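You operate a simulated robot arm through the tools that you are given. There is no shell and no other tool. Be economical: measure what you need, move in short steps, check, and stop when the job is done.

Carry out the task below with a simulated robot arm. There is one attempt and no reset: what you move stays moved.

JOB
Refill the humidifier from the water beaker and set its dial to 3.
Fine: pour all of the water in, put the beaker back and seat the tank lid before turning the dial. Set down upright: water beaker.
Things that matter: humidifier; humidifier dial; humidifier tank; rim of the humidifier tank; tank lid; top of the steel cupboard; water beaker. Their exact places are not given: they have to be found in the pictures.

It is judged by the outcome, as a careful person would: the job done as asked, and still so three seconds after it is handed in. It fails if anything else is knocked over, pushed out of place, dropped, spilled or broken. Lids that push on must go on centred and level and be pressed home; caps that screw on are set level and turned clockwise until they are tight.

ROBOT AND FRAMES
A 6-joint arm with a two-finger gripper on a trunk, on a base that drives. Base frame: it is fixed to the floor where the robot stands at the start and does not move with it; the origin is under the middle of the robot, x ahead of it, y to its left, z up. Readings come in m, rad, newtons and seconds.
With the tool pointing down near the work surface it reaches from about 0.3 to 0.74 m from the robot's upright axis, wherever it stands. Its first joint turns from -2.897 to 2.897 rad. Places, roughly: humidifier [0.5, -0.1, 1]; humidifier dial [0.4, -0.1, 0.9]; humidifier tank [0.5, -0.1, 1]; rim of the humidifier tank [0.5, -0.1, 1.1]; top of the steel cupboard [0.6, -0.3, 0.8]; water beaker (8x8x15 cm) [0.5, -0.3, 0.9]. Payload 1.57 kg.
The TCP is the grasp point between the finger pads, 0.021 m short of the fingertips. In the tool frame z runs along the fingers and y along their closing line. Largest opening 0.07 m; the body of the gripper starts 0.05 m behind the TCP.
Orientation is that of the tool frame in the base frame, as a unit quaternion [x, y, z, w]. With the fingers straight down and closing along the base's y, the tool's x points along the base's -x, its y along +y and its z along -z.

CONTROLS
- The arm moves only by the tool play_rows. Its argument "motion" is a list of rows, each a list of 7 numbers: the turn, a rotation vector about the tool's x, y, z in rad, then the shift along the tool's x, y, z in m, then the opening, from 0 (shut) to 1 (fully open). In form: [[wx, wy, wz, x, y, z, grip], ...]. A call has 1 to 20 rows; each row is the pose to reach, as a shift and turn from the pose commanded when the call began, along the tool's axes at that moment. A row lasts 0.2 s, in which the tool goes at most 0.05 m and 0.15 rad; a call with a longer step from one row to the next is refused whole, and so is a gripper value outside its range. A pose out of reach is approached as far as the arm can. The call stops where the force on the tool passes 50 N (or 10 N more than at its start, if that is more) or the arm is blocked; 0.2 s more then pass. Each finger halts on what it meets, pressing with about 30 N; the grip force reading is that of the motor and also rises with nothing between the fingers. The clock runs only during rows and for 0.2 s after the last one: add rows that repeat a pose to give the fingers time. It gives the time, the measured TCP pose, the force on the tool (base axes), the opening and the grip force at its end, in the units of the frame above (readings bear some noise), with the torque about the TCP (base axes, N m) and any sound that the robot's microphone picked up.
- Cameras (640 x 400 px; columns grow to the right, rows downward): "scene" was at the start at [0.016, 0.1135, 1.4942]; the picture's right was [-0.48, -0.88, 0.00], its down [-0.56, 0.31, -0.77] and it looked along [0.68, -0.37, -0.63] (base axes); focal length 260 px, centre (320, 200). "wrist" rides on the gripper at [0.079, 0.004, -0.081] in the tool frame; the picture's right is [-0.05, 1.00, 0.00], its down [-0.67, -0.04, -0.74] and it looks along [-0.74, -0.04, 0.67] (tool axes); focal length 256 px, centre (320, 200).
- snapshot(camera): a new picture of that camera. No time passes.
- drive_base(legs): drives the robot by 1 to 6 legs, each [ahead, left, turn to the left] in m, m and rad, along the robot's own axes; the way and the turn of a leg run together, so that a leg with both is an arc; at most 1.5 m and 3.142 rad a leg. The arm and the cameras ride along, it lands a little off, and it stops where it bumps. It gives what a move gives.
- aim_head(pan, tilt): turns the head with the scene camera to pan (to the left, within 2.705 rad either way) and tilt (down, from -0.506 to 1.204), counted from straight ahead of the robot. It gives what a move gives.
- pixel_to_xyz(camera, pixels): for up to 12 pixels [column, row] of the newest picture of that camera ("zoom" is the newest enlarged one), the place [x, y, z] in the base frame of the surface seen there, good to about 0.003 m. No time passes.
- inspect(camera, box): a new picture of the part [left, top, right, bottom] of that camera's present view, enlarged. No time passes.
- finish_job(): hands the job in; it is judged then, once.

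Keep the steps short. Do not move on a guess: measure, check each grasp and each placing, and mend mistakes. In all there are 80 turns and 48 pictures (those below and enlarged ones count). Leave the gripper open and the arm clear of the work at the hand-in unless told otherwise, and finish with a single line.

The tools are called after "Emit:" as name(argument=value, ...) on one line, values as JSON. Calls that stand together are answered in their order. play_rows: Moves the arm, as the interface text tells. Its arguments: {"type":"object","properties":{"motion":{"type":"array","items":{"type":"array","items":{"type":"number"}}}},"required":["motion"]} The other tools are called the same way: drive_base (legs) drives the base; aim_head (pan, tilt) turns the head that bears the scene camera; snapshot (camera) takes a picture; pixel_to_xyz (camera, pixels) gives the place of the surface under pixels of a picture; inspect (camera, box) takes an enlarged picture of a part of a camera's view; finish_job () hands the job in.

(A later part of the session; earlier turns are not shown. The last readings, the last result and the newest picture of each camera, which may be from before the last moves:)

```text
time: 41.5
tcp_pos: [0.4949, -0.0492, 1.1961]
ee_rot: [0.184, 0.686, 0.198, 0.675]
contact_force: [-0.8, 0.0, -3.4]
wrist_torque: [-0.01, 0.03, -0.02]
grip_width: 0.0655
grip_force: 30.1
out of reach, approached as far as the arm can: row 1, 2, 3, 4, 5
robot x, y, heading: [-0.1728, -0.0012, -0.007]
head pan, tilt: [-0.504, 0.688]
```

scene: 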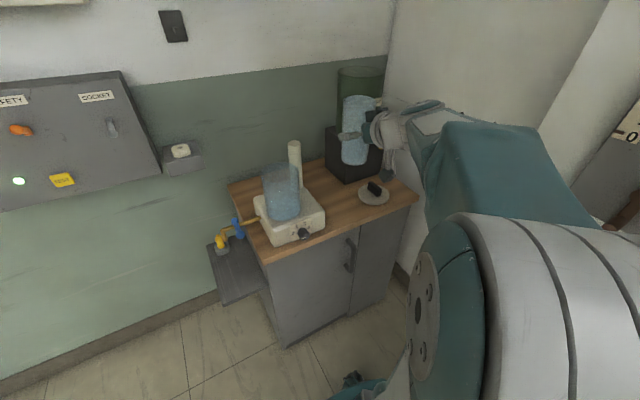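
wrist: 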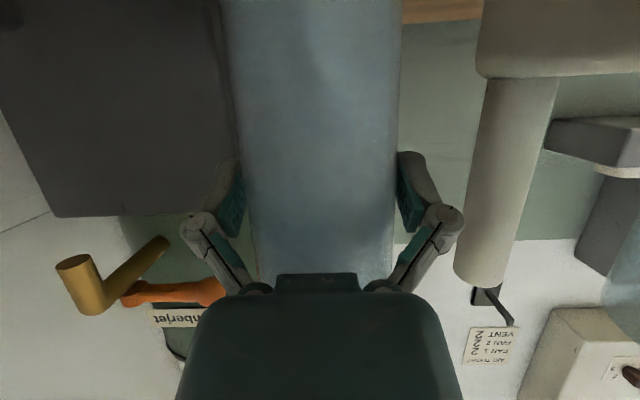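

Still clipped, now at y -0.049: the limit depends on where the wrist sits sideways relative to the robot. I'll bring the beaker upright and higher, then drive the base 0.2 m left so the pour happens to the robot's right, where the wrist has freedom.

Emit:
play_rows(motion=[[0, 0, -0.11, -0.015, 0, 0, 0], [0, 0, -0.22, -0.03, 0, 0, 0], [0, 0, -0.33, -0.045, 0, 0, 0], [0, 0, -0.44, -0.0584, 0.0006, 0, 0], [0, 0, -0.55, -0.0584, 0.0006, 0, 0], [0, 0, -0.55, -0.0584, 0.0006, 0, 0]])

Emit:
drive_base(legs=[[0, 0.2, 0]])

```text
time: 42.9
tcp_pos: [0.4961, -0.0793, 1.2484]
ee_rot: [-0.003, 0.708, -0.002, 0.706]
contact_force: [0.3, -0.3, -3.4]
wrist_torque: [-0.01, 0.01, 0.01]
grip_width: 0.0649
grip_force: 29.9
robot x, y, heading: [-0.1736, 0.001, -0.003]
head pan, tilt: [-0.504, 0.688]
```

```text
time: 44.5
tcp_pos: [0.4956, 0.1118, 1.2468]
ee_rot: [0.001, 0.708, 0.0, 0.706]
contact_force: [0.0, 0.3, -3.8]
wrist_torque: [-0.01, 0.03, 0.0]
grip_width: 0.065
grip_force: 30.4
robot x, y, heading: [-0.1711, 0.1983, 0.001]
head pan, tilt: [-0.504, 0.688]
```

Base is at y 0.198. Now I'll bring the beaker to the left side of the tank with the roll at 0.55 rad (mouth toward -y) and check reach.

Emit:
play_rows(motion=[[0, 0, 0.11, 0, -0.034, 0, 0], [0, 0, 0.22, 0.01, -0.068, 0, 0], [0, 0, 0.33, 0.02, -0.101, 0, 0], [0, 0, 0.44, 0.035, -0.134, 0, 0], [0, 0, 0.55, 0.047, -0.134, 0, 0], [0, 0, 0.55, 0.047, -0.134, 0, 0]])

Emit:
snapshot(camera="scene")

```text
time: 45.9
tcp_pos: [0.4955, -0.0173, 1.1999]
ee_rot: [0.192, 0.682, 0.19, 0.68]
contact_force: [-1.5, -0.2, -3.3]
wrist_torque: [-0.03, 0.02, 0.0]
grip_width: 0.0651
grip_force: 29.8
robot x, y, heading: [-0.1704, 0.1983, -0.007]
head pan, tilt: [-0.504, 0.688]
```

```text
16 pictures are left
```

scene: 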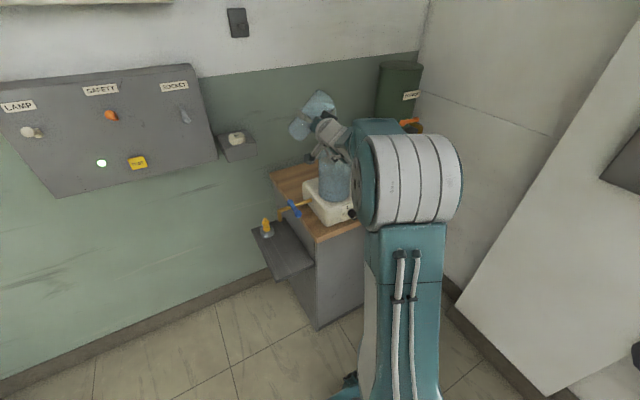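

Reached with no clipping. The lip is over the tank at about (0.45, -0.072). I'll roll on slowly to 0.9 rad so water starts flowing, and check the stream.

Emit:
play_rows(motion=[[0, 0, 0.05, 0.005, -0.0027, 0.003, 0], [0, 0, 0.1, 0.0107, -0.0054, 0.006, 0], [0, 0, 0.15, 0.0147, -0.0067, 0.008, 0], [0, 0, 0.2, 0.0187, -0.0079, 0.008, 0], [0, 0, 0.25, 0.0223, -0.0087, 0.008, 0], [0, 0, 0.3, 0.0259, -0.0094, 0.008, 0], [0, 0, 0.35, 0.028, -0.0089, 0.008, 0]])

Emit:
inspect(camera="scene", box=[260, 70, 420, 240])

```text
time: 47.5
tcp_pos: [0.503, -0.0105, 1.1725]
ee_rot: [0.308, 0.638, 0.306, 0.636]
contact_force: [0.2, -0.2, -3.3]
wrist_torque: [-0.06, 0.02, 0.0]
grip_width: 0.0652
grip_force: 29.7
robot x, y, heading: [-0.1729, 0.1996, -0.006]
head pan, tilt: [-0.504, 0.688]
```

```text
2.35 times, centred on (340, 155) of scene
```

zoom: 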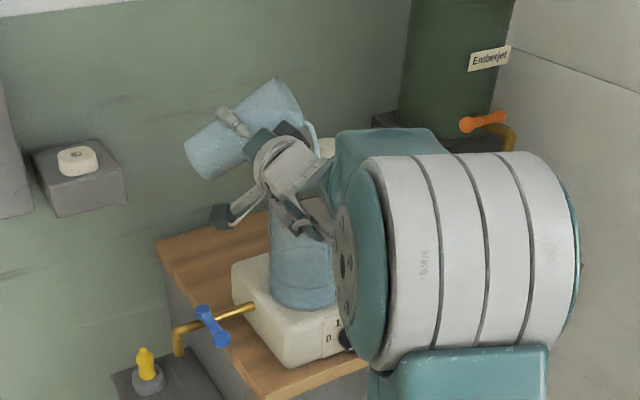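

A stream comes off the lip near (310,130). I'll measure it.

Emit:
pixel_to_xyz(camera="zoom", pixels=[[305, 121], [311, 128], [314, 136], [316, 145], [317, 153], [318, 158]])

```text
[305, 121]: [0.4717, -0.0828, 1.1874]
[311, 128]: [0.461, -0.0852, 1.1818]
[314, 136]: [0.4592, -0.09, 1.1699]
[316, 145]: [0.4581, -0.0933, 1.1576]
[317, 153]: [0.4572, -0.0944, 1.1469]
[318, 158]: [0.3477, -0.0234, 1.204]
```

The stream falls at about (0.457, -0.095), heading well inside the tank. I'll keep rolling slowly to 1.5 rad.

Emit:
play_rows(motion=[[0, 0, 0.05, 0.001, -0.0005, 0, 0], [0, 0, 0.1, 0.002, -0.001, 0, 0], [0, 0, 0.1, 0.002, -0.001, 0, 0], [0, 0, 0.15, 0.0034, -0.0018, 0, 0], [0, 0, 0.2, 0.0047, -0.0027, 0, 0], [0, 0, 0.2, 0.0047, -0.0027, 0, 0], [0, 0, 0.25, 0.0057, -0.0035, 0, 0], [0, 0, 0.3, 0.0066, -0.0043, 0, 0], [0, 0, 0.3, 0.0066, -0.0043, 0, 0], [0, 0, 0.35, 0.0068, -0.0058, 0, 0], [0, 0, 0.4, 0.007, -0.0072, 0, 0], [0, 0, 0.4, 0.007, -0.0072, 0, 0], [0, 0, 0.45, 0.0076, -0.0084, 0, 0], [0, 0, 0.5, 0.0082, -0.0095, 0, 0], [0, 0, 0.5, 0.0082, -0.0095, 0, 0], [0, 0, 0.55, 0.0074, -0.0101, 0, 0], [0, 0, 0.6, 0.0066, -0.0107, 0, 0], [0, 0, 0.6, 0.0066, -0.0107, 0, 0]])

Emit:
inspect(camera="scene", box=[260, 70, 420, 240])

```text
time: 51.3
tcp_pos: [0.5027, -0.0107, 1.1599]
ee_rot: [0.482, 0.518, 0.481, 0.518]
contact_force: [0.0, -0.6, -0.6]
wrist_torque: [-0.05, 0.03, -0.05]
grip_width: 0.0646
grip_force: 29.8
robot x, y, heading: [-0.1715, 0.1944, -0.001]
head pan, tilt: [-0.504, 0.688]
```

```text
2.35 times, centred on (340, 155) of scene
```

zoom: 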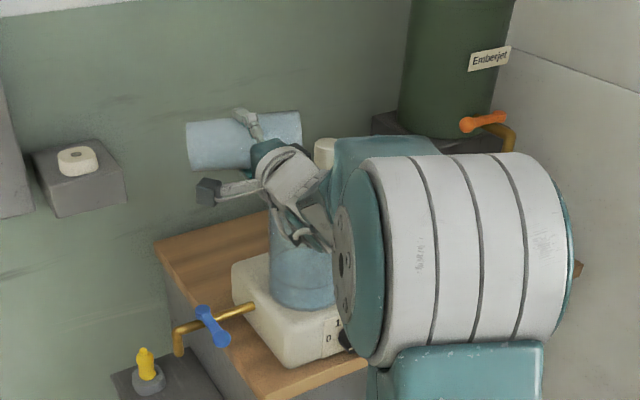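

The weight has dropped to about 0.6 N, so it is nearly empty. I'll roll on to 2.1 rad and hold to drain it.

Emit:
play_rows(motion=[[0, 0, 0.1, -0.003, 0, 0, 0], [0, 0, 0.2, -0.007, -0.0005, 0, 0], [0, 0, 0.3, -0.0113, -0.0008, 0, 0], [0, 0, 0.4, -0.0162, 0.0019, 0, 0], [0, 0, 0.5, -0.0206, 0.0036, 0, 0], [0, 0, 0.6, -0.0256, 0.0032, 0, 0], [0, 0, 0.6, -0.0256, 0.0032, 0, 0], [0, 0, 0.6, -0.0256, 0.0032, 0, 0], [0, 0, 0.6, -0.0256, 0.0032, 0, 0], [0, 0, 0.6, -0.0256, 0.0032, 0, 0], [0, 0, 0.6, -0.0256, 0.0032, 0, 0], [0, 0, 0.6, -0.0256, 0.0032, 0, 0]])

Emit:
inspect(camera="scene", box=[260, 70, 420, 240])

```text
time: 53.9
tcp_pos: [0.5032, -0.0371, 1.1646]
ee_rot: [0.614, 0.353, 0.611, 0.353]
contact_force: [0.2, 0.2, -1.5]
wrist_torque: [0.01, 0.01, -0.01]
grip_width: 0.0646
grip_force: 29.4
robot x, y, heading: [-0.1719, 0.1943, -0.001]
head pan, tilt: [-0.504, 0.688]
```

```text
2.35 times, centred on (340, 155) of scene
```

zoom: 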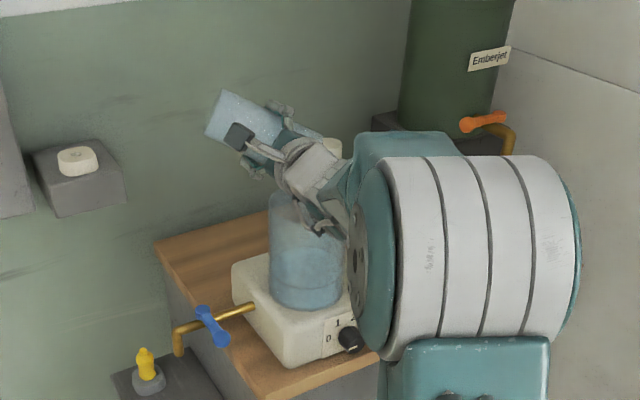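

Drained. I'll raise the beaker 8 cm and roll it back upright.

Emit:
play_rows(motion=[[0, 0, -0.14, 0.01, 0.0173, 0, 0], [0, 0, -0.28, 0.0202, 0.0345, 0, 0], [0, 0, -0.42, 0.0303, 0.0518, 0, 0], [0, 0, -0.56, 0.0404, 0.069, 0, 0], [0, 0, -0.7, 0.0404, 0.069, 0, 0], [0, 0, -0.84, 0.0404, 0.069, 0, 0], [0, 0, -0.98, 0.0404, 0.069, 0, 0], [0, 0, -1.12, 0.0404, 0.069, 0, 0], [0, 0, -1.26, 0.0404, 0.069, 0, 0], [0, 0, -1.4, 0.0404, 0.069, 0, 0], [0, 0, -1.54, 0.0404, 0.069, 0, 0], [0, 0, -1.68, 0.0404, 0.069, 0, 0], [0, 0, -1.82, 0.0404, 0.069, 0, 0], [0, 0, -1.96, 0.0404, 0.069, 0, 0], [0, 0, -2.1, 0.0404, 0.069, 0, 0], [0, 0, -2.1, 0.0404, 0.069, 0, 0]])

```text
time: 57.3
tcp_pos: [0.5029, -0.0376, 1.2448]
ee_rot: [0.0, 0.708, -0.002, 0.707]
contact_force: [0.2, 1.0, -0.4]
wrist_torque: [0.0, 0.01, 0.02]
grip_width: 0.0647
grip_force: 30.0
robot x, y, heading: [-0.1711, 0.1981, -0.003]
head pan, tilt: [-0.504, 0.688]
```

The beaker is upright in grip and empty. I'll restore the 25° pitch and retract 0.19 m, then drive the base back to its starting place.

Emit:
play_rows(motion=[[0, 0.06, 0, 0, 0, -0.025, 0], [0, 0.13, 0, 0, 0, -0.055, 0], [0, 0.2, 0, 0, 0, -0.09, 0], [0, 0.28, 0, 0, 0, -0.125, 0], [0, 0.36, 0, 0, 0, -0.16, 0], [0, 0.436, 0, 0, 0, -0.19, 0], [0, 0.436, 0, 0, 0, -0.19, 0]])

Emit:
drive_base(legs=[[0, -0.2, 0], [0.17, 0, 0]])

```text
time: 58.9
tcp_pos: [0.3125, -0.0356, 1.2451]
ee_rot: [0.0, 0.844, -0.002, 0.536]
contact_force: [0.8, -0.5, -1.7]
wrist_torque: [-0.03, 0.0, -0.02]
grip_width: 0.0646
grip_force: 30.1
robot x, y, heading: [-0.1677, 0.1994, -0.002]
head pan, tilt: [-0.504, 0.688]
```

```text
time: 61.5
tcp_pos: [0.4816, -0.2417, 1.245]
ee_rot: [0.002, 0.844, -0.002, 0.536]
contact_force: [0.8, -0.3, -1.7]
wrist_torque: [0.0, -0.02, 0.0]
grip_width: 0.0645
grip_force: 29.3
robot x, y, heading: [-0.0011, -0.0062, -0.003]
head pan, tilt: [-0.504, 0.688]
```

I'll move above the beaker's old place (0.475, -0.343) and descend to just above the wood.

Emit:
play_rows(motion=[[0, 0, 0, 0.001, -0.035, -0.002, 0], [0, 0, 0, 0.002, -0.07, -0.004, 0], [0, 0, 0, 0.003, -0.101, -0.0063, 0], [0, 0, 0, 0.039, -0.101, 0.0106, 0], [0, 0, 0, 0.075, -0.101, 0.0275, 0], [0, 0, 0, 0.112, -0.101, 0.0444, 0], [0, 0, 0, 0.148, -0.101, 0.0613, 0], [0, 0, 0, 0.184, -0.101, 0.0783, 0], [0, 0, 0, 0.22, -0.101, 0.0952, 0], [0, 0, 0, 0.257, -0.101, 0.1121, 0], [0, 0, 0, 0.293, -0.101, 0.129, 0], [0, 0, 0, 0.309, -0.101, 0.1365, 0], [0, 0, 0, 0.309, -0.101, 0.1365, 0]])

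Emit:
inspect(camera="scene", box=[240, 130, 460, 290])

```text
time: 64.3
tcp_pos: [0.4752, -0.3438, 0.9063]
ee_rot: [0.003, 0.844, -0.004, 0.537]
contact_force: [0.2, -0.3, -1.0]
wrist_torque: [0.0, 0.0, 0.01]
grip_width: 0.0643
grip_force: 30.0
robot x, y, heading: [-0.0065, -0.0065, -0.008]
head pan, tilt: [-0.504, 0.688]
```

```text
2.50 times, centred on (350, 210) of scene
```

zoom: 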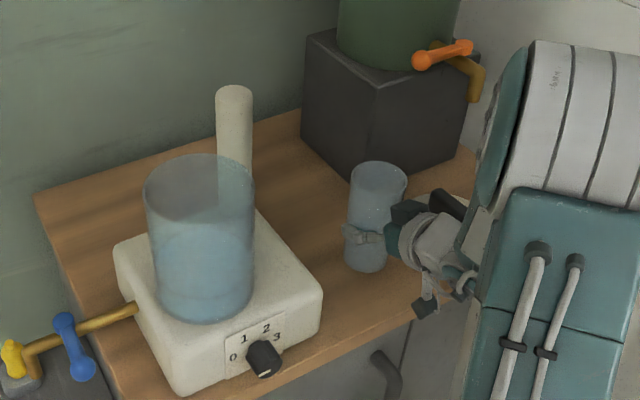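

I'm about 17 mm above the wood. I'll lower gently to contact.

Emit:
play_rows(motion=[[0, 0, 0, 0.0054, 0, 0.0025, 0], [0, 0, 0, 0.0091, 0, 0.0042, 0], [0, 0, 0, 0.0118, 0, 0.0055, 0], [0, 0, 0, 0.0136, 0, 0.0063, 0], [0, 0, 0, 0.0149, 0, 0.007, 0], [0, 0, 0, 0.0149, 0, 0.007, 0]])

```text
time: 65.7
tcp_pos: [0.4733, -0.3431, 0.89]
ee_rot: [0.001, 0.844, -0.002, 0.536]
contact_force: [-0.5, 0.2, -0.9]
wrist_torque: [-0.01, 0.02, -0.01]
grip_width: 0.0644
grip_force: 29.8
robot x, y, heading: [-0.0032, -0.0067, -0.007]
head pan, tilt: [-0.504, 0.688]
```

No contact yet at z 0.890. A few more millimetres.

Emit:
play_rows(motion=[[0, 0, 0, 0.0009, 0, 0.0004, 0], [0, 0, 0, 0.0018, 0, 0.0008, 0], [0, 0, 0, 0.0027, 0, 0.0013, 0], [0, 0, 0, 0.0027, 0, 0.0013, 0]])

```text
time: 66.7
tcp_pos: [0.4744, -0.3438, 0.8882]
ee_rot: [0.001, 0.843, -0.003, 0.538]
contact_force: [-1.1, 0.1, 13.5]
wrist_torque: [-0.37, 0.22, -0.01]
grip_width: 0.0644
grip_force: 30.1
robot x, y, heading: [-0.0005, -0.0034, -0.005]
head pan, tilt: [-0.504, 0.688]
```

Contact at 13.5 N. I'll open the fingers and back straight out along -x.

Emit:
play_rows(motion=[[0, 0, 0, -0.0009, 0, -0.0004, 0], [0, 0, 0, -0.0009, 0, -0.0004, 0.95], [0, 0, 0, -0.0009, 0, -0.0004, 1], [0, 0, 0, -0.0009, 0, -0.0004, 1], [0, 0, 0, 0.0075, 0, -0.0185, 1], [0, 0, 0, 0.0159, 0, -0.0366, 1], [0, 0, 0, 0.0287, 0, -0.0638, 1], [0, 0, 0, 0.0414, 0, -0.091, 1], [0, 0, 0, 0.0498, 0, -0.1091, 1], [0, 0, 0, 0.0498, 0, -0.1091, 1]])

Emit:
snapshot(camera="wrist")

```text
time: 68.9
tcp_pos: [0.3524, -0.3431, 0.8888]
ee_rot: [0.001, 0.844, -0.002, 0.536]
contact_force: [-0.3, -0.5, 0.5]
wrist_torque: [-0.01, -0.01, 0.0]
grip_width: 0.07
grip_force: 0.0
robot x, y, heading: [-0.0029, -0.0056, -0.0]
head pan, tilt: [-0.504, 0.688]
```

```text
11 pictures are left
```

wrist: 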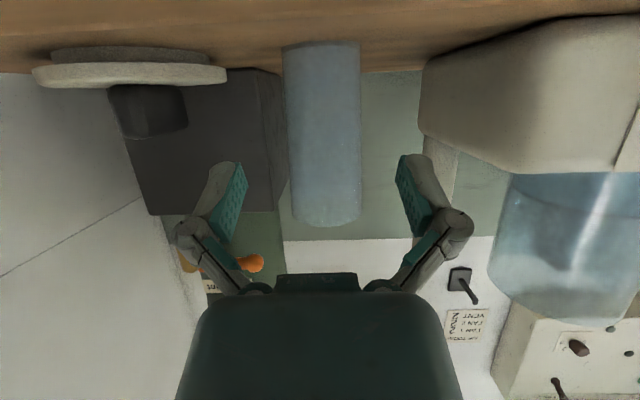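

The beaker stands upright at its old place. I'll rise, turn the tool down again, and go above the lid.

Emit:
play_rows(motion=[[0, 0, 0, -0.0385, 0, -0.018, 1], [0, 0, 0, -0.077, 0, -0.036, 1], [0, 0, 0, -0.1155, 0, -0.054, 1], [0, 0, 0, -0.154, 0, -0.0719, 1], [0, 0.142, 0, -0.159, -0.018, -0.061, 1], [0, 0.284, 0, -0.165, -0.037, -0.049, 1], [0, 0.426, 0, -0.17, -0.055, -0.038, 1], [0, 0.568, 0, -0.175, -0.074, -0.027, 1], [0, 0.71, 0, -0.18, -0.092, -0.016, 1], [0, 0.85, 0, -0.186, -0.11, -0.004, 1], [0, 0.992, 0, -0.191, -0.13, 0.008, 1], [0, 1.134, 0, -0.196, -0.147, 0.0187, 1], [0, 1.134, 0, -0.196, -0.147, 0.0187, 1]])

Emit:
snapshot(camera="wrist")

Emit:
pixel_to_xyz(camera="wrist", pixels=[[320, 40], [321, 60], [322, 80], [323, 100], [310, 60], [332, 60], [265, 60], [380, 60], [285, 100], [365, 100], [325, 118], [321, 32]])

```text
time: 71.7
tcp_pos: [0.4539, -0.4907, 1.0582]
ee_rot: [0.002, 1.0, -0.001, -0.001]
contact_force: [-0.2, 0.1, 0.6]
wrist_torque: [0.01, -0.02, 0.01]
grip_width: 0.0701
grip_force: 0.0
robot x, y, heading: [-0.0036, -0.0049, -0.004]
head pan, tilt: [-0.504, 0.688]
```

```text
10 pictures are left
```

wrist: 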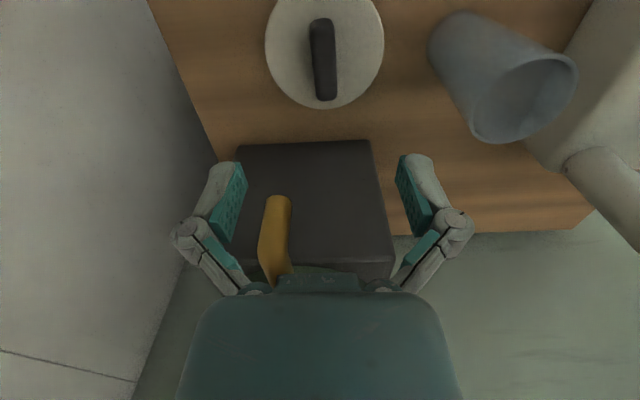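

```text
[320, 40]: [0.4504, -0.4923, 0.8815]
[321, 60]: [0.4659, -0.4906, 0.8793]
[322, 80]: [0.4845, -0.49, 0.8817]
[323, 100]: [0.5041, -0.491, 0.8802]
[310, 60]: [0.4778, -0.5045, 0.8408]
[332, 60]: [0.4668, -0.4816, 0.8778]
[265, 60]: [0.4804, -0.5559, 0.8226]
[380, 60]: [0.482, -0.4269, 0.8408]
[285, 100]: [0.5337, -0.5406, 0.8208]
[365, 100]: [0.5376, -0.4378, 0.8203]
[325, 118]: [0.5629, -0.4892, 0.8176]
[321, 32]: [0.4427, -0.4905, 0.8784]
```

The beaker looks empty. The knob centre reads x≈0.474, so I'll confirm it against the lid disc's edges.

Emit:
pixel_to_xyz(camera="wrist", pixels=[[325, 105], [295, 95], [355, 97], [269, 45], [381, 45], [275, 70], [375, 70], [300, 5], [350, 5], [314, 97], [336, 97], [312, 22]])

```text
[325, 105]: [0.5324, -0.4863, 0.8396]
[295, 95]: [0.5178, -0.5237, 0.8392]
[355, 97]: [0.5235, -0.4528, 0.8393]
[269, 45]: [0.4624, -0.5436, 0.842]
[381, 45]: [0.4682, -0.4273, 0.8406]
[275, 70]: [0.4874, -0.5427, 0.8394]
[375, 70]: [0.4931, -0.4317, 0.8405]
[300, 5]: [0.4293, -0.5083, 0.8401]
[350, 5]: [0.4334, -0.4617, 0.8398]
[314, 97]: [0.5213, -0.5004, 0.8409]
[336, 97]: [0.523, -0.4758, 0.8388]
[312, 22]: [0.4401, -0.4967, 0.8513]
```

Lid disc centre is (0.474, -0.486), top at z 0.840, and the knob is centred near y -0.488. I'll descend over it and grip.

Emit:
play_rows(motion=[[0, 0, 0, -0.02, 0.0027, 0.02, 1], [0, 0, 0, -0.02, 0.0027, 0.06, 1], [0, 0, 0, -0.02, 0.0027, 0.1, 1], [0, 0, 0, -0.02, 0.0027, 0.14, 1], [0, 0, 0, -0.02, 0.0027, 0.17, 1], [0, 0, 0, -0.02, 0.0027, 0.185, 1], [0, 0, 0, -0.02, 0.0027, 0.191, 1], [0, 0, 0, -0.02, 0.0027, 0.191, 1], [0, 0, 0, -0.02, 0.0027, 0.191, 0.5], [0, 0, 0, -0.02, 0.0027, 0.191, 0.2], [0, 0, 0, -0.02, 0.0027, 0.191, 0], [0, 0, 0, -0.02, 0.0027, 0.191, 0], [0, 0, 0, -0.02, 0.0027, 0.191, 0]])

```text
time: 74.5
tcp_pos: [0.4729, -0.4895, 0.8687]
ee_rot: [0.002, 1.0, -0.001, 0.0]
contact_force: [1.2, -1.8, 13.8]
wrist_torque: [-0.04, 0.01, -0.08]
grip_width: 0.0233
grip_force: 30.0
robot x, y, heading: [-0.003, -0.0018, -0.009]
head pan, tilt: [-0.504, 0.688]
```

The knob is gripped at 0.0233. I'll lift and carry the lid over the tank at z 1.175.

Emit:
play_rows(motion=[[0, 0, 0, 0, 0, -0.01, 0], [0, 0, 0, 0, 0, -0.03, 0], [0, 0, 0, 0, 0, -0.07, 0], [0, 0, 0, 0, 0, -0.11, 0], [0, 0, 0, 0, 0, -0.15, 0], [0, 0, 0, 0, 0, -0.19, 0], [0, 0, 0, 0, 0, -0.23, 0], [0, 0, 0, 0, 0.035, -0.245, 0], [0, 0, 0, 0, 0.07, -0.26, 0], [0, 0, 0, 0, 0.105, -0.275, 0], [0, 0, 0, 0, 0.14, -0.29, 0], [0, 0, 0, 0, 0.18, -0.3063, 0], [0, 0, 0, 0, 0.22, -0.3063, 0], [0, 0, 0, 0, 0.26, -0.3063, 0], [0, 0, 0, 0, 0.3, -0.3063, 0], [0, 0, 0, 0, 0.34, -0.3063, 0], [0, 0, 0, 0, 0.37, -0.3063, 0], [0, 0, 0, 0, 0.3915, -0.3063, 0], [0, 0, 0, 0, 0.3915, -0.3063, 0]])

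Emit:
inspect(camera="scene", box=[250, 140, 370, 290])

```text
time: 78.5
tcp_pos: [0.4756, -0.0939, 1.1716]
ee_rot: [0.002, 1.0, -0.002, -0.001]
contact_force: [-0.3, -0.1, -0.5]
wrist_torque: [0.03, -0.01, -0.01]
grip_width: 0.0231
grip_force: 29.6
robot x, y, heading: [-0.0005, -0.0077, -0.006]
head pan, tilt: [-0.504, 0.688]
```

```text
2.67 times, centred on (310, 215) of scene
```

zoom: 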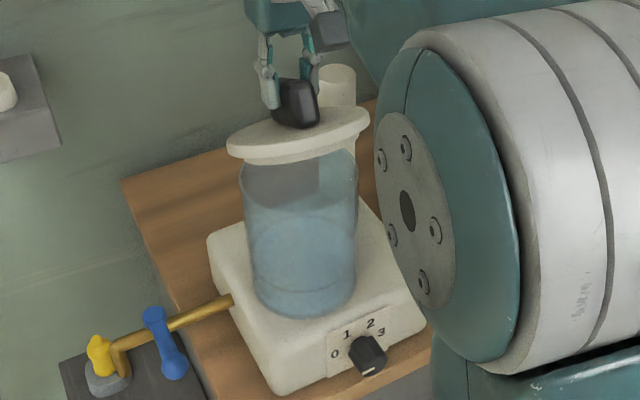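

The lid has pivoted in the fingers and is tilted. I'll measure its slope.

Emit:
pixel_to_xyz(camera="zoom", pixels=[[235, 146], [250, 135], [262, 140], [262, 150], [325, 118], [345, 115], [362, 115], [325, 128], [345, 122], [295, 85], [305, 90], [275, 115]])

Emit:
snapshot(camera="wrist")

Emit:
pixel_to_xyz(camera="wrist", pixels=[[270, 100], [370, 100], [320, 40], [320, 100], [250, 60], [390, 60], [320, 70], [250, 140], [390, 140], [270, 30], [370, 30]])

```text
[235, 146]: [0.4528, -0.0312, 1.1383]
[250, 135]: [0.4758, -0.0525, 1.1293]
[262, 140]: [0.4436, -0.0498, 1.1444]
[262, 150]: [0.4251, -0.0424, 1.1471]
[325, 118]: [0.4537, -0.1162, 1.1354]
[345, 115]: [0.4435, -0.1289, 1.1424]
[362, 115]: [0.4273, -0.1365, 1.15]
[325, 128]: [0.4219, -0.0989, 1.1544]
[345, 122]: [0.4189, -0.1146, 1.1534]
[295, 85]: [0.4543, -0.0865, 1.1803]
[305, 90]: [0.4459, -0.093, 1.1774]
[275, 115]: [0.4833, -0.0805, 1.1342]
```

```text
8 pictures are left
```

wrist: 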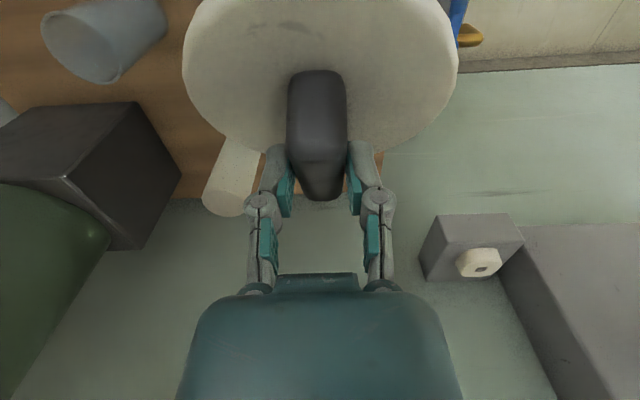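

```text
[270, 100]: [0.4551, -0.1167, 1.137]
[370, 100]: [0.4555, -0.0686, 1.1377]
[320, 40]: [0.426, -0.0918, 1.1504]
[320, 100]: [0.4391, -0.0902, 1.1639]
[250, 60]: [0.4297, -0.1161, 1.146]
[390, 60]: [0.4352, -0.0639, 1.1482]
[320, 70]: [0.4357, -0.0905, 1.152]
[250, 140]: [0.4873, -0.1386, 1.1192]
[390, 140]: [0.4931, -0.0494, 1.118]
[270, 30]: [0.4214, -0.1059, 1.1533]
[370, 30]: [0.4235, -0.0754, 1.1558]
```

The lid droops 27° toward the far side and is level across y. I'll counter-tilt the tool by 0.48 rad about its y axis to level the lid, then measure again.

Emit:
play_rows(motion=[[0, -0.08, 0, 0, 0, -0.005, 0], [0, -0.16, 0, 0, 0, -0.01, 0], [0, -0.24, 0, 0, 0, -0.01, 0], [0, -0.32, 0, 0, 0, -0.01, 0], [0, -0.4, 0, 0, 0, -0.01, 0], [0, -0.48, 0, 0, 0, -0.01, 0], [0, -0.48, 0, 0, 0, -0.01, 0]])

Emit:
inspect(camera="scene", box=[250, 140, 370, 290])

Emit:
pixel_to_xyz(camera="zoom", pixels=[[230, 140], [240, 125], [250, 145], [270, 160], [300, 160], [330, 150], [350, 135], [355, 115], [345, 100], [295, 85], [305, 95], [245, 110]])

```text
time: 80.1
tcp_pos: [0.4752, -0.0955, 1.1821]
ee_rot: [0.003, 0.971, -0.003, 0.238]
contact_force: [0.5, -0.5, -1.1]
wrist_torque: [-0.02, -0.06, 0.02]
grip_width: 0.0231
grip_force: 30.1
robot x, y, heading: [-0.0037, -0.0011, -0.004]
head pan, tilt: [-0.504, 0.688]
```

```text
2.67 times, centred on (310, 215) of scene
```

zoom: 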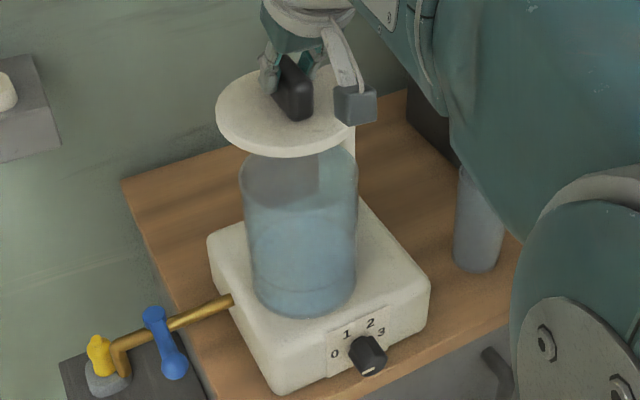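

```text
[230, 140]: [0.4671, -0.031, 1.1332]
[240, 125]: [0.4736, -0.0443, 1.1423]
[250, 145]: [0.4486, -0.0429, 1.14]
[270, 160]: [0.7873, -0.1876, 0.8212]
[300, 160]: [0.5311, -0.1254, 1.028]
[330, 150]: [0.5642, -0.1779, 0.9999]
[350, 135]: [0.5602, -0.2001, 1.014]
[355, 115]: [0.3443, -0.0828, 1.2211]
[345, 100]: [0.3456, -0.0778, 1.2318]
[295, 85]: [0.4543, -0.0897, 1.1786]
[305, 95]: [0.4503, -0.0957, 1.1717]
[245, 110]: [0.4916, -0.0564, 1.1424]
```

The lid is level again (z 1.140–1.142 across). I'll measure its edges to get its centre.

Emit:
pixel_to_xyz(camera="zoom", pixels=[[219, 115], [222, 125], [240, 143], [260, 149], [285, 151], [310, 147], [330, 138], [225, 90], [245, 76], [340, 130], [242, 185], [356, 175]])

```text
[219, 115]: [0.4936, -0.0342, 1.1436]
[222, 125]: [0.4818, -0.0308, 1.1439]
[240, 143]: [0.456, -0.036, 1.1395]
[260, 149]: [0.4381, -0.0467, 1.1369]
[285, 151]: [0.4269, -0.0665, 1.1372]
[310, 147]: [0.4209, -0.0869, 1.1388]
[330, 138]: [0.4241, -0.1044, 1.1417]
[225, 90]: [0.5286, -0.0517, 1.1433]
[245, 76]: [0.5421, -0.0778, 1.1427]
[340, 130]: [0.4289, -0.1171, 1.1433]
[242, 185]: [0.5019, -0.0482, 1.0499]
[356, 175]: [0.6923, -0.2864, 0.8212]
```

The lid centre is near (0.480, -0.094) and the tank centre near (0.476, -0.0985). I'll shift by (-4, -3.5) mm and lower 52 mm to just above the rim, then check.

Emit:
play_rows(motion=[[0, 0, 0, 0.0035, -0.0035, -0.0018, 0], [0, 0, 0, 0.0095, -0.0035, 0.0095, 0], [0, 0, 0, 0.0155, -0.0035, 0.021, 0], [0, 0, 0, 0.0215, -0.0035, 0.033, 0], [0, 0, 0, 0.0275, -0.0035, 0.0443, 0], [0, 0, 0, 0.0275, -0.0035, 0.0443, 0]])

Emit:
inspect(camera="scene", box=[270, 170, 340, 260])

Emit:
pixel_to_xyz(camera="scene", pixels=[[282, 205], [284, 211], [290, 216], [298, 219], [306, 220], [316, 219], [324, 214], [329, 207], [300, 205], [290, 200], [315, 212], [283, 225]])

```text
time: 81.5
tcp_pos: [0.4708, -0.0971, 1.1316]
ee_rot: [0.002, 0.971, -0.001, 0.237]
contact_force: [0.5, 0.1, -1.5]
wrist_torque: [0.02, -0.02, 0.02]
grip_width: 0.0234
grip_force: 29.7
robot x, y, heading: [-0.0018, -0.0057, -0.006]
head pan, tilt: [-0.504, 0.688]
```

```text
4.44 times, centred on (305, 215) of scene
```

zoom: 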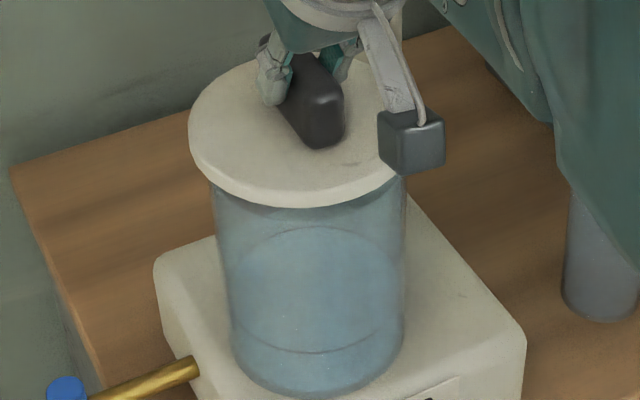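

```text
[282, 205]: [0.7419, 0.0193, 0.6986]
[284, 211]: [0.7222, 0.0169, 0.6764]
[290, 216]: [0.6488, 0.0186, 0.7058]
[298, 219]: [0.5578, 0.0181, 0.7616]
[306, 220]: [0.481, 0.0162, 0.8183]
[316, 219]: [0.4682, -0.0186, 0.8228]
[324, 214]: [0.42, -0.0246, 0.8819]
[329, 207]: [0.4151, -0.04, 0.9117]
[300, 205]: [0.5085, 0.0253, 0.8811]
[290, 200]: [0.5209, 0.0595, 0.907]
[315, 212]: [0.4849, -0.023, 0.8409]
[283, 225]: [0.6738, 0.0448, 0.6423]
```

I'll measure the lid edge in this fresh zoom.

Emit:
pixel_to_xyz(camera="zoom", pixels=[[191, 130], [196, 150], [215, 172], [240, 186], [270, 194], [300, 196], [330, 193], [360, 184], [380, 174], [200, 95], [225, 70], [225, 130]])

```text
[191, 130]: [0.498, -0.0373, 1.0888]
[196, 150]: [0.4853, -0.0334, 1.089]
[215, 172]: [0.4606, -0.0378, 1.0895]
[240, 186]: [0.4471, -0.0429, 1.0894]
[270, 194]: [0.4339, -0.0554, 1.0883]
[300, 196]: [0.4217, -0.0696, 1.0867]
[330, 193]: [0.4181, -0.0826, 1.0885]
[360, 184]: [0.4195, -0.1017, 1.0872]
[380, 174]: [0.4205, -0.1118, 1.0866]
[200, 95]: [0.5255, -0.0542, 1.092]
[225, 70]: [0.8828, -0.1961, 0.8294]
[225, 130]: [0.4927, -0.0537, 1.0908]
```

The lid is level with its centre about (0.4775, -0.0935). I'll nudge it (-1.5, -3) mm and lower in small steps, watching the force.

Emit:
play_rows(motion=[[0, 0, 0, 0.0013, -0.003, -0.0007, 0], [0, 0, 0, 0.0031, -0.003, 0.0028, 0], [0, 0, 0, 0.005, -0.003, 0.0064, 0], [0, 0, 0, 0.0064, -0.003, 0.0091, 0], [0, 0, 0, 0.0078, -0.003, 0.0117, 0]])

```text
time: 82.7
tcp_pos: [0.47, -0.1021, 1.117]
ee_rot: [0.002, 0.971, -0.003, 0.237]
contact_force: [0.4, 0.3, -0.1]
wrist_torque: [-0.02, 0.03, 0.0]
grip_width: 0.0231
grip_force: 30.2
robot x, y, heading: [-0.0028, -0.0071, -0.007]
head pan, tilt: [-0.504, 0.688]
```

No contact force with the lid top at about 1.0745, so the plug has entered freely. I'll keep lowering to press it on.

Emit:
play_rows(motion=[[0, 0, 0, 0.0009, 0, 0.0018, 0], [0, 0, 0, 0.0018, 0, 0.0035, 0], [0, 0, 0, 0.0028, 0, 0.0053, 0], [0, 0, 0, 0.0037, 0, 0.0071, 0], [0, 0, 0, 0.0046, 0, 0.0089, 0]])

```text
time: 83.9
tcp_pos: [0.471, -0.1015, 1.1101]
ee_rot: [0.002, 0.97, -0.003, 0.241]
contact_force: [5.1, -1.5, 27.0]
wrist_torque: [-0.06, -0.36, -0.01]
grip_width: 0.0239
grip_force: 30.5
robot x, y, heading: [0.0021, -0.0051, -0.003]
head pan, tilt: [-0.504, 0.688]
```

Contact at 27 N. I'll release, back off along the tool axis, turn the tool straight down with fingers closed above the knob, and look.

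Emit:
play_rows(motion=[[0, 0, 0, 0, 0, -0.002, 0], [0, 0, 0, 0, 0, -0.002, 0.5], [0, 0, 0, 0, 0, -0.002, 1], [0, 0, 0, 0, 0, -0.002, 1], [0, 0, 0, 0, 0, -0.03, 1], [0, 0, 0, 0, 0, -0.065, 1], [0, 0, 0, -0.01, 0, -0.09, 1], [0, 0.12, 0, -0.015, 0, -0.09, 1], [0, 0.24, 0, -0.025, 0, -0.085, 0.5], [0, 0.36, 0, -0.035, 0, -0.08, 0], [0, 0.485, 0, -0.045, 0, -0.07, 0], [0, 0.485, 0, -0.045, 0, -0.07, 0]])

Emit:
snapshot(camera="wrist")

Emit:
pixel_to_xyz(camera="wrist", pixels=[[270, 100], [370, 100], [320, 100], [320, 130], [275, 50], [365, 50], [320, 60], [290, 120], [350, 120], [320, 40], [250, 80], [390, 80]])

```text
time: 86.5
tcp_pos: [0.4773, -0.1009, 1.189]
ee_rot: [0.003, 1.0, -0.001, -0.004]
contact_force: [0.3, 0.3, -0.5]
wrist_torque: [0.01, 0.03, 0.01]
grip_width: 0.0
grip_force: 29.0
robot x, y, heading: [-0.0004, -0.0098, -0.003]
head pan, tilt: [-0.504, 0.688]
```

```text
5 pictures are left
```

wrist: 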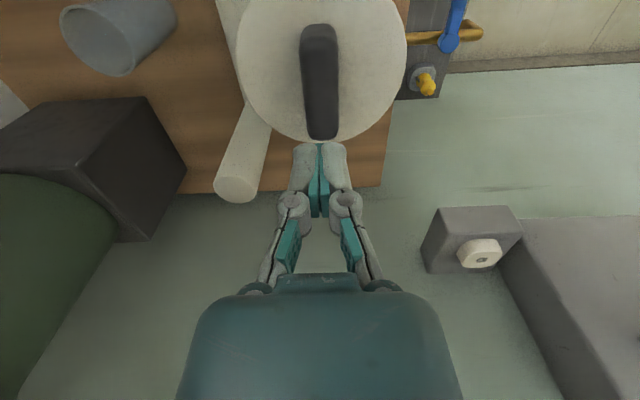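

```text
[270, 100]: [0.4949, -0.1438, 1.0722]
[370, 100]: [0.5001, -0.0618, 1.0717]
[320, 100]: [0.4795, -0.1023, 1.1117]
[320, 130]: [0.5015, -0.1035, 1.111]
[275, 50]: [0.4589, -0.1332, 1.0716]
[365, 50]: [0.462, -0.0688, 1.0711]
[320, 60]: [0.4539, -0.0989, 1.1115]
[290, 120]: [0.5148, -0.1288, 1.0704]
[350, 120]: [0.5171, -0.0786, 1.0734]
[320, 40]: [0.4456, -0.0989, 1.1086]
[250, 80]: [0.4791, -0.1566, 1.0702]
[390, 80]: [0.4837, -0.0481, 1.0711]
```

The lid top reads 1.071–1.073 all round: level and at its original seated height. I'll press once on the knob's centre with the closed fingertips to be sure it's home.

Emit:
play_rows(motion=[[0, 0, 0, 0.003, 0.001, 0.03, 0], [0, 0, 0, 0.003, 0.001, 0.05, 0], [0, 0, 0, 0.003, 0.001, 0.055, 0], [0, 0, 0, 0.003, 0.001, 0.058, 0], [0, 0, 0, 0.003, 0.001, 0.061, 0], [0, 0, 0, 0.003, 0.001, 0.064, 0], [0, 0, 0, 0.003, 0.001, 0.067, 0]])

```text
time: 88.1
tcp_pos: [0.4749, -0.0993, 1.131]
ee_rot: [0.002, 1.0, -0.004, 0.004]
contact_force: [-3.1, 1.7, 12.5]
wrist_torque: [0.01, 0.12, 0.02]
grip_width: 0.0059
grip_force: 28.4
robot x, y, heading: [0.0018, -0.0045, -0.001]
head pan, tilt: [-0.504, 0.688]
stopped in row 7: the force on the tool passed its limit at 56 N (the readings are from after the stop); the commanded pose is now the measured one
```

Pressed with 56 N and it did not move further, so the lid is home. I'll rise clear, retract, and back the base to get room for the dial.

Emit:
play_rows(motion=[[0, 0, 0, 0, 0, -0.03, 0.1], [0, 0, 0, 0, 0, -0.07, 0.5], [0, 0, 0, 0, 0, -0.11, 1], [0, 0, 0, 0.035, 0, -0.12, 1], [0, 0, 0, 0.07, 0, -0.12, 1], [0, 0, 0, 0.07, 0, -0.12, 1]])

Emit:
drive_base(legs=[[-0.25, 0, 0], [0, 0.1, 0]])

```text
time: 89.5
tcp_pos: [0.4042, -0.0992, 1.2488]
ee_rot: [0.003, 1.0, -0.003, 0.003]
contact_force: [-0.1, -0.1, -0.4]
wrist_torque: [0.0, -0.05, -0.01]
grip_width: 0.0699
grip_force: 0.0
robot x, y, heading: [-0.004, -0.0078, -0.004]
head pan, tilt: [-0.504, 0.688]
```

```text
time: 92.1
tcp_pos: [0.156, -0.0205, 1.248]
ee_rot: [0.004, 1.0, 0.003, 0.003]
contact_force: [-0.2, -0.7, 0.5]
wrist_torque: [0.08, 0.0, -0.02]
grip_width: 0.07
grip_force: 0.1
robot x, y, heading: [-0.2494, 0.09, -0.01]
head pan, tilt: [-0.504, 0.688]
```

Base is at (-0.249, 0.09). I'll bring the tool in front of the dial, pitched so the wrist camera looks straight at it.

Emit:
play_rows(motion=[[0, -0.081, 0, -0.0174, -0.0115, 0.0353, 1], [0, -0.163, 0, -0.0349, -0.023, 0.0707, 1], [0, -0.244, 0, -0.0523, -0.0345, 0.106, 1], [0, -0.326, 0, -0.0698, -0.046, 0.1413, 1], [0, -0.407, 0, -0.0872, -0.0575, 0.1767, 1], [0, -0.489, 0, -0.1047, -0.069, 0.212, 1], [0, -0.57, 0, -0.1221, -0.0805, 0.2473, 1], [0, -0.652, 0, -0.1396, -0.092, 0.2827, 1], [0, -0.733, 0, -0.157, -0.1035, 0.318, 1], [0, -0.733, 0, -0.157, -0.1035, 0.318, 1]])

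Emit:
inspect(camera="wrist", box=[240, 40, 400, 160])

```text
time: 94.3
tcp_pos: [0.3153, -0.1141, 0.9323]
ee_rot: [0.003, 0.932, -0.006, 0.362]
contact_force: [0.5, -0.5, -0.7]
wrist_torque: [0.05, 0.0, 0.01]
grip_width: 0.0701
grip_force: 0.0
robot x, y, heading: [-0.2489, 0.0894, -0.008]
head pan, tilt: [-0.504, 0.688]
```

```text
3.33 times, centred on (320, 100) of wrist
```

zoom: 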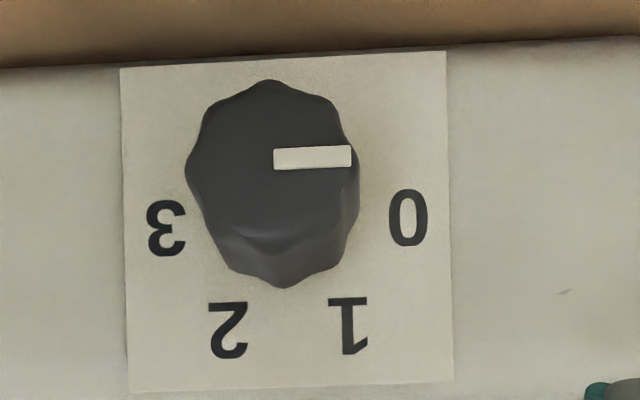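

Clear view (upside-down): the pointer is horizontal, toward the "0" side. I'll measure the digits, mark and knob in 3D.

Emit:
pixel_to_xyz(camera="zoom", pixels=[[408, 218], [349, 325], [229, 330], [167, 228], [279, 158], [346, 156], [268, 84], [188, 170], [354, 165], [275, 230], [286, 284], [280, 195]])

```text
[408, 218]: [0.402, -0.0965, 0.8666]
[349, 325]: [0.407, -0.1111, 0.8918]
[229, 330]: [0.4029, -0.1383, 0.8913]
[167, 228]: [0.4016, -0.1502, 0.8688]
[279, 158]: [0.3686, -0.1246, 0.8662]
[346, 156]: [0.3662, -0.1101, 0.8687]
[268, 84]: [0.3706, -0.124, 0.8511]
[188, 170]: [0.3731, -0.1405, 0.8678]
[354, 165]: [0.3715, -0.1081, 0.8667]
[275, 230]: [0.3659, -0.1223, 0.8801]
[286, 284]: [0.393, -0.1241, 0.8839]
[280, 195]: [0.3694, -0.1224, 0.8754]
```

Dial centre is y -0.1243, z 0.867, front at x 0.368 and panel at x 0.402. Digits are 60° apart and the pointer is at 0, so 3 is 180° clockwise. I'll level the tool in front of the dial.

Emit:
play_rows(motion=[[0, -0.1385, 0, 0.0067, -0.0017, 0.0086, 1], [0, -0.277, 0, 0.0134, -0.0034, 0.0172, 1], [0, -0.4155, 0, 0.02, -0.0051, 0.0258, 1], [0, -0.554, 0, 0.0268, -0.0068, 0.0344, 1], [0, -0.6925, 0, 0.0335, -0.0085, 0.043, 1], [0, -0.831, 0, 0.0403, -0.0102, 0.0516, 1], [0, -0.831, 0, 0.0403, -0.0102, 0.0516, 1]])

```text
time: 95.9
tcp_pos: [0.327, -0.1294, 0.8747]
ee_rot: [0.003, 0.708, 0.0, 0.707]
contact_force: [0.2, -0.6, 0.1]
wrist_torque: [-0.02, -0.01, -0.03]
grip_width: 0.07
grip_force: 0.0
out of reach, approached as far as the arm can: row 6, 7
robot x, y, heading: [-0.2497, 0.0892, -0.003]
head pan, tilt: [-0.504, 0.688]
```

It clipped by 7 mm with the wrist too close in. I'll try a bit farther forward, still clear of the dial sides.

Emit:
play_rows(motion=[[0, 0, 0, 0.003, 0.002, 0.012, 1], [0, 0, 0, 0.0077, 0.005, 0.023, 1], [0, 0, 0, 0.0077, 0.005, 0.023, 1]])

```text
time: 96.7
tcp_pos: [0.351, -0.1268, 0.8682]
ee_rot: [0.002, 0.708, -0.004, 0.707]
contact_force: [-0.1, 0.3, 0.4]
wrist_torque: [0.0, 0.0, 0.03]
grip_width: 0.0701
grip_force: 0.1
robot x, y, heading: [-0.2507, 0.0947, -0.007]
head pan, tilt: [-0.504, 0.688]
```

No clipping here. I'll test the roll to +1.6 rad in the air (fingers open wide around the knob's front) before gripping.

Emit:
play_rows(motion=[[0, 0, 0.146, 0, 0.002, 0, 1], [0, 0, 0.292, 0, 0.002, 0, 1], [0, 0, 0.438, 0, 0.002, 0, 1], [0, 0, 0.584, 0, 0.002, 0, 1], [0, 0, 0.73, 0, 0.002, 0, 1], [0, 0, 0.876, 0, 0.002, 0, 1], [0, 0, 1.022, 0, 0.002, 0, 1], [0, 0, 1.168, 0, 0.002, 0, 1], [0, 0, 1.314, 0, 0.002, 0, 1], [0, 0, 1.46, 0, 0.002, 0, 1], [0, 0, 1.6, 0, 0.002, 0, 1], [0, 0, 1.74, 0, 0.002, 0, 1], [0, 0, 1.88, 0, 0.002, 0, 1], [0, 0, 2.02, 0, 0.002, 0, 1], [0, 0, 2.02, 0, 0.002, 0, 1]])

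```text
time: 99.9
tcp_pos: [0.3494, -0.125, 0.8684]
ee_rot: [0.599, 0.376, 0.596, 0.381]
contact_force: [0.6, 0.2, -1.0]
wrist_torque: [0.02, 0.06, -0.04]
grip_width: 0.07
grip_force: 0.1
robot x, y, heading: [-0.2511, 0.0877, -0.006]
head pan, tilt: [-0.504, 0.688]
```

The roll works to 2.02 rad with the TCP on the dial axis. I'll roll back to 0, advance to x 0.376, and grip the dial.

Emit:
play_rows(motion=[[0, 0, -0.145, 0, 0, 0, 1], [0, 0, -0.29, 0, 0, 0, 1], [0, 0, -0.435, 0, 0, 0, 1], [0, 0, -0.58, 0, 0, 0, 1], [0, 0, -0.725, 0, 0, 0, 1], [0, 0, -0.87, 0, 0, 0, 1], [0, 0, -1.015, 0, 0, 0, 1], [0, 0, -1.16, 0, 0, 0, 1], [0, 0, -1.305, 0, 0, 0, 1], [0, 0, -1.45, 0, 0, 0, 1], [0, 0, -1.595, 0, 0, 0, 1], [0, 0, -1.74, 0, 0, 0, 1], [0, 0, -1.885, 0, 0, 0, 1], [0, 0, -2.02, 0, 0, 0.01, 1], [0, 0, -2.02, 0, 0, 0.026, 1], [0, 0, -2.02, 0, 0, 0.026, 0.7], [0, 0, -2.02, 0, 0, 0.026, 0.4], [0, 0, -2.02, 0, 0, 0.026, 0], [0, 0, -2.02, 0, 0, 0.026, 0], [0, 0, -2.02, 0, 0, 0.026, 0]])

```text
time: 104.1
tcp_pos: [0.3764, -0.1246, 0.8658]
ee_rot: [-0.002, 0.707, -0.007, 0.707]
contact_force: [-5.9, -0.8, 0.1]
wrist_torque: [-0.03, 0.19, -0.08]
grip_width: 0.0337
grip_force: 31.8
robot x, y, heading: [-0.25, 0.0918, -0.003]
head pan, tilt: [-0.504, 0.688]
```

The dial is gripped at width 0.034. Turning it clockwise by 1.6 rad.

Emit:
play_rows(motion=[[0, 0, 0.1, 0, 0, 0, 0], [0, 0, 0.2, 0, 0, 0, 0], [0, 0, 0.3, 0, 0, 0, 0], [0, 0, 0.4, 0, 0, 0, 0], [0, 0, 0.5, 0, 0, 0, 0], [0, 0, 0.6, 0, 0, 0, 0], [0, 0, 0.7, 0, 0, 0, 0], [0, 0, 0.8, 0, 0, 0, 0], [0, 0, 0.9, 0, 0, 0, 0], [0, 0, 1.0, 0, 0, 0, 0], [0, 0, 1.1, 0, 0, 0, 0], [0, 0, 1.2, 0, 0, 0, 0], [0, 0, 1.3, 0, 0, 0, 0], [0, 0, 1.4, 0, 0, 0, 0], [0, 0, 1.5, 0, 0, 0, 0], [0, 0, 1.6, 0, 0, 0, 0], [0, 0, 1.6, 0, 0, 0, 0]])

```text
time: 107.7
tcp_pos: [0.3773, -0.1243, 0.8667]
ee_rot: [0.508, 0.493, 0.502, 0.496]
contact_force: [-14.3, 4.1, -10.8]
wrist_torque: [0.02, 0.24, 0.37]
grip_width: 0.0341
grip_force: 32.9
robot x, y, heading: [-0.2482, 0.0868, 0.0]
head pan, tilt: [-0.504, 0.688]
```

I'll release, back off a little, roll back to 0, and look at the dial with the scene camera.

Emit:
play_rows(motion=[[0, 0, 0, 0, 0, 0, 0.5], [0, 0, 0, 0, 0, 0, 1], [0, 0, 0, 0, 0, 0, 1], [0, 0, 0, 0, 0, -0.014, 1], [0, 0, 0, 0, 0, -0.027, 1], [0, 0, -0.145, 0, 0, -0.027, 1], [0, 0, -0.29, 0, 0, -0.027, 1], [0, 0, -0.435, 0, 0, -0.027, 1], [0, 0, -0.58, 0, 0, -0.027, 1], [0, 0, -0.725, 0, 0, -0.027, 1], [0, 0, -0.87, 0, 0, -0.027, 1], [0, 0, -1.015, 0, 0, -0.027, 1], [0, 0, -1.16, 0, 0, -0.027, 1], [0, 0, -1.305, 0, 0, -0.027, 1], [0, 0, -1.45, 0, 0, -0.027, 1], [0, 0, -1.6, 0, 0, -0.027, 1], [0, 0, -1.6, 0, 0, -0.027, 1]])

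Emit:
inspect(camera="scene", box=[280, 150, 420, 260])

```text
time: 111.3
tcp_pos: [0.3495, -0.1249, 0.8684]
ee_rot: [0.001, 0.708, -0.004, 0.706]
contact_force: [-0.6, 1.0, 0.5]
wrist_torque: [0.04, -0.02, -0.02]
grip_width: 0.0701
grip_force: 0.0
robot x, y, heading: [-0.2469, 0.0917, -0.007]
head pan, tilt: [-0.504, 0.688]
```

```text
3.64 times, centred on (350, 205) of scene
```

zoom: 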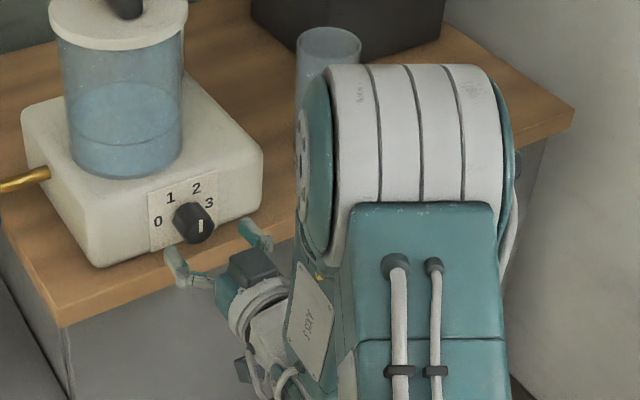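

The mark now points straight up, about 90° turned as expected. I'll re-grip and turn the rest.

Emit:
play_rows(motion=[[0, 0, 0, 0, 0, 0.014, 1], [0, 0, 0, 0, 0, 0.027, 1], [0, 0, 0, 0, 0, 0.027, 0.6], [0, 0, 0, 0, 0, 0.027, 0.2], [0, 0, 0, 0, 0, 0.027, 0], [0, 0, 0, 0, 0, 0.027, 0], [0, 0, 0.13, 0, 0, 0.027, 0], [0, 0, 0.26, 0, 0, 0.027, 0], [0, 0, 0.39, 0, 0, 0.027, 0], [0, 0, 0.52, 0, 0, 0.027, 0], [0, 0, 0.65, 0, 0, 0.027, 0], [0, 0, 0.78, 0, 0, 0.027, 0], [0, 0, 0.91, 0, 0, 0.027, 0], [0, 0, 1.04, 0, 0, 0.027, 0], [0, 0, 1.17, 0, 0, 0.027, 0], [0, 0, 1.3, 0, 0, 0.027, 0], [0, 0, 1.42, 0, 0, 0.027, 0], [0, 0, 1.54, 0, 0, 0.027, 0], [0, 0, 1.54, 0, 0, 0.027, 0]])

```text
time: 115.3
tcp_pos: [0.3763, -0.1247, 0.868]
ee_rot: [0.493, 0.507, 0.487, 0.512]
contact_force: [-18.9, -1.8, -3.0]
wrist_torque: [0.06, 0.08, -0.01]
grip_width: 0.0341
grip_force: 31.8
robot x, y, heading: [-0.2505, 0.0868, -0.004]
head pan, tilt: [-0.504, 0.688]
```

I'll release, back off 6 cm, and roll back.

Emit:
play_rows(motion=[[0, 0, 0, 0, 0, 0, 0.5], [0, 0, 0, 0, 0, 0, 1], [0, 0, 0, 0, 0, 0, 1], [0, 0, 0, 0, 0, -0.014, 1], [0, 0, 0, 0, 0, -0.027, 1], [0, 0, -0.14, 0, 0, -0.027, 1], [0, 0, -0.28, 0, 0, -0.027, 1], [0, 0, -0.42, 0, 0, -0.027, 1], [0, 0, -0.56, 0, 0, -0.027, 1], [0, 0, -0.7, 0, 0, -0.027, 1], [0, 0, -0.84, 0, 0, -0.027, 1], [0, 0, -0.98, 0, 0, -0.027, 1], [0, 0, -1.12, 0, 0, -0.027, 1], [0, 0, -1.26, 0, 0, -0.027, 1], [0, 0, -1.4, 0, 0, -0.027, 1], [0, 0, -1.54, 0, 0, -0.027, 1], [0, 0, -1.54, 0, 0, -0.027, 1]])

Emit:
play_rows(motion=[[0, 0.0, 0, 0, 0, -0.02, 1], [0, 0.1385, 0, -0.01, 0, -0.035, 1], [0, 0.277, 0, -0.024, 0, -0.035, 1], [0, 0.4155, 0, -0.036, 0.003, -0.035, 1], [0, 0.554, 0, -0.048, 0.006, -0.035, 1], [0, 0.6925, 0, -0.06, 0.009, -0.035, 1], [0, 0.831, 0, -0.064, 0.01, -0.035, 1], [0, 0.831, 0, -0.064, 0.01, -0.035, 1]])

Emit:
inspect(camera="wrist", box=[240, 40, 400, 160])

```text
time: 118.9
tcp_pos: [0.3509, -0.1253, 0.8688]
ee_rot: [0.0, 0.708, -0.003, 0.706]
contact_force: [-0.4, -0.6, 1.2]
wrist_torque: [0.01, -0.01, 0.0]
grip_width: 0.0701
grip_force: 0.0
robot x, y, heading: [-0.2499, 0.083, -0.009]
head pan, tilt: [-0.504, 0.688]
```

```text
time: 120.7
tcp_pos: [0.3146, -0.1131, 0.9319]
ee_rot: [0.004, 0.932, -0.008, 0.361]
contact_force: [0.6, 0.4, -0.5]
wrist_torque: [0.02, 0.01, 0.0]
grip_width: 0.0698
grip_force: 0.1
out of reach, approached as far as the arm can: row 1
robot x, y, heading: [-0.2501, 0.086, -0.004]
head pan, tilt: [-0.504, 0.688]
```

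```text
3.33 times, centred on (320, 100) of wrist
```

zoom: 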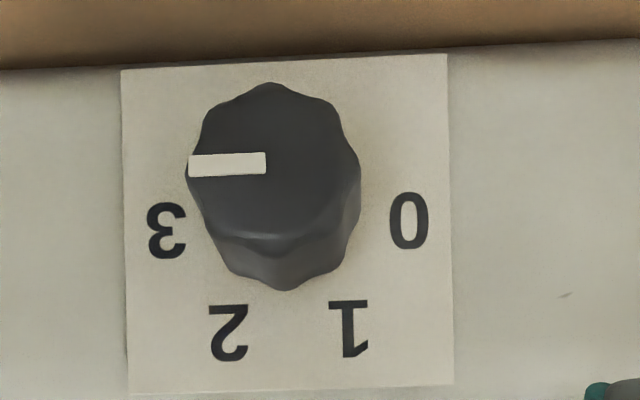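

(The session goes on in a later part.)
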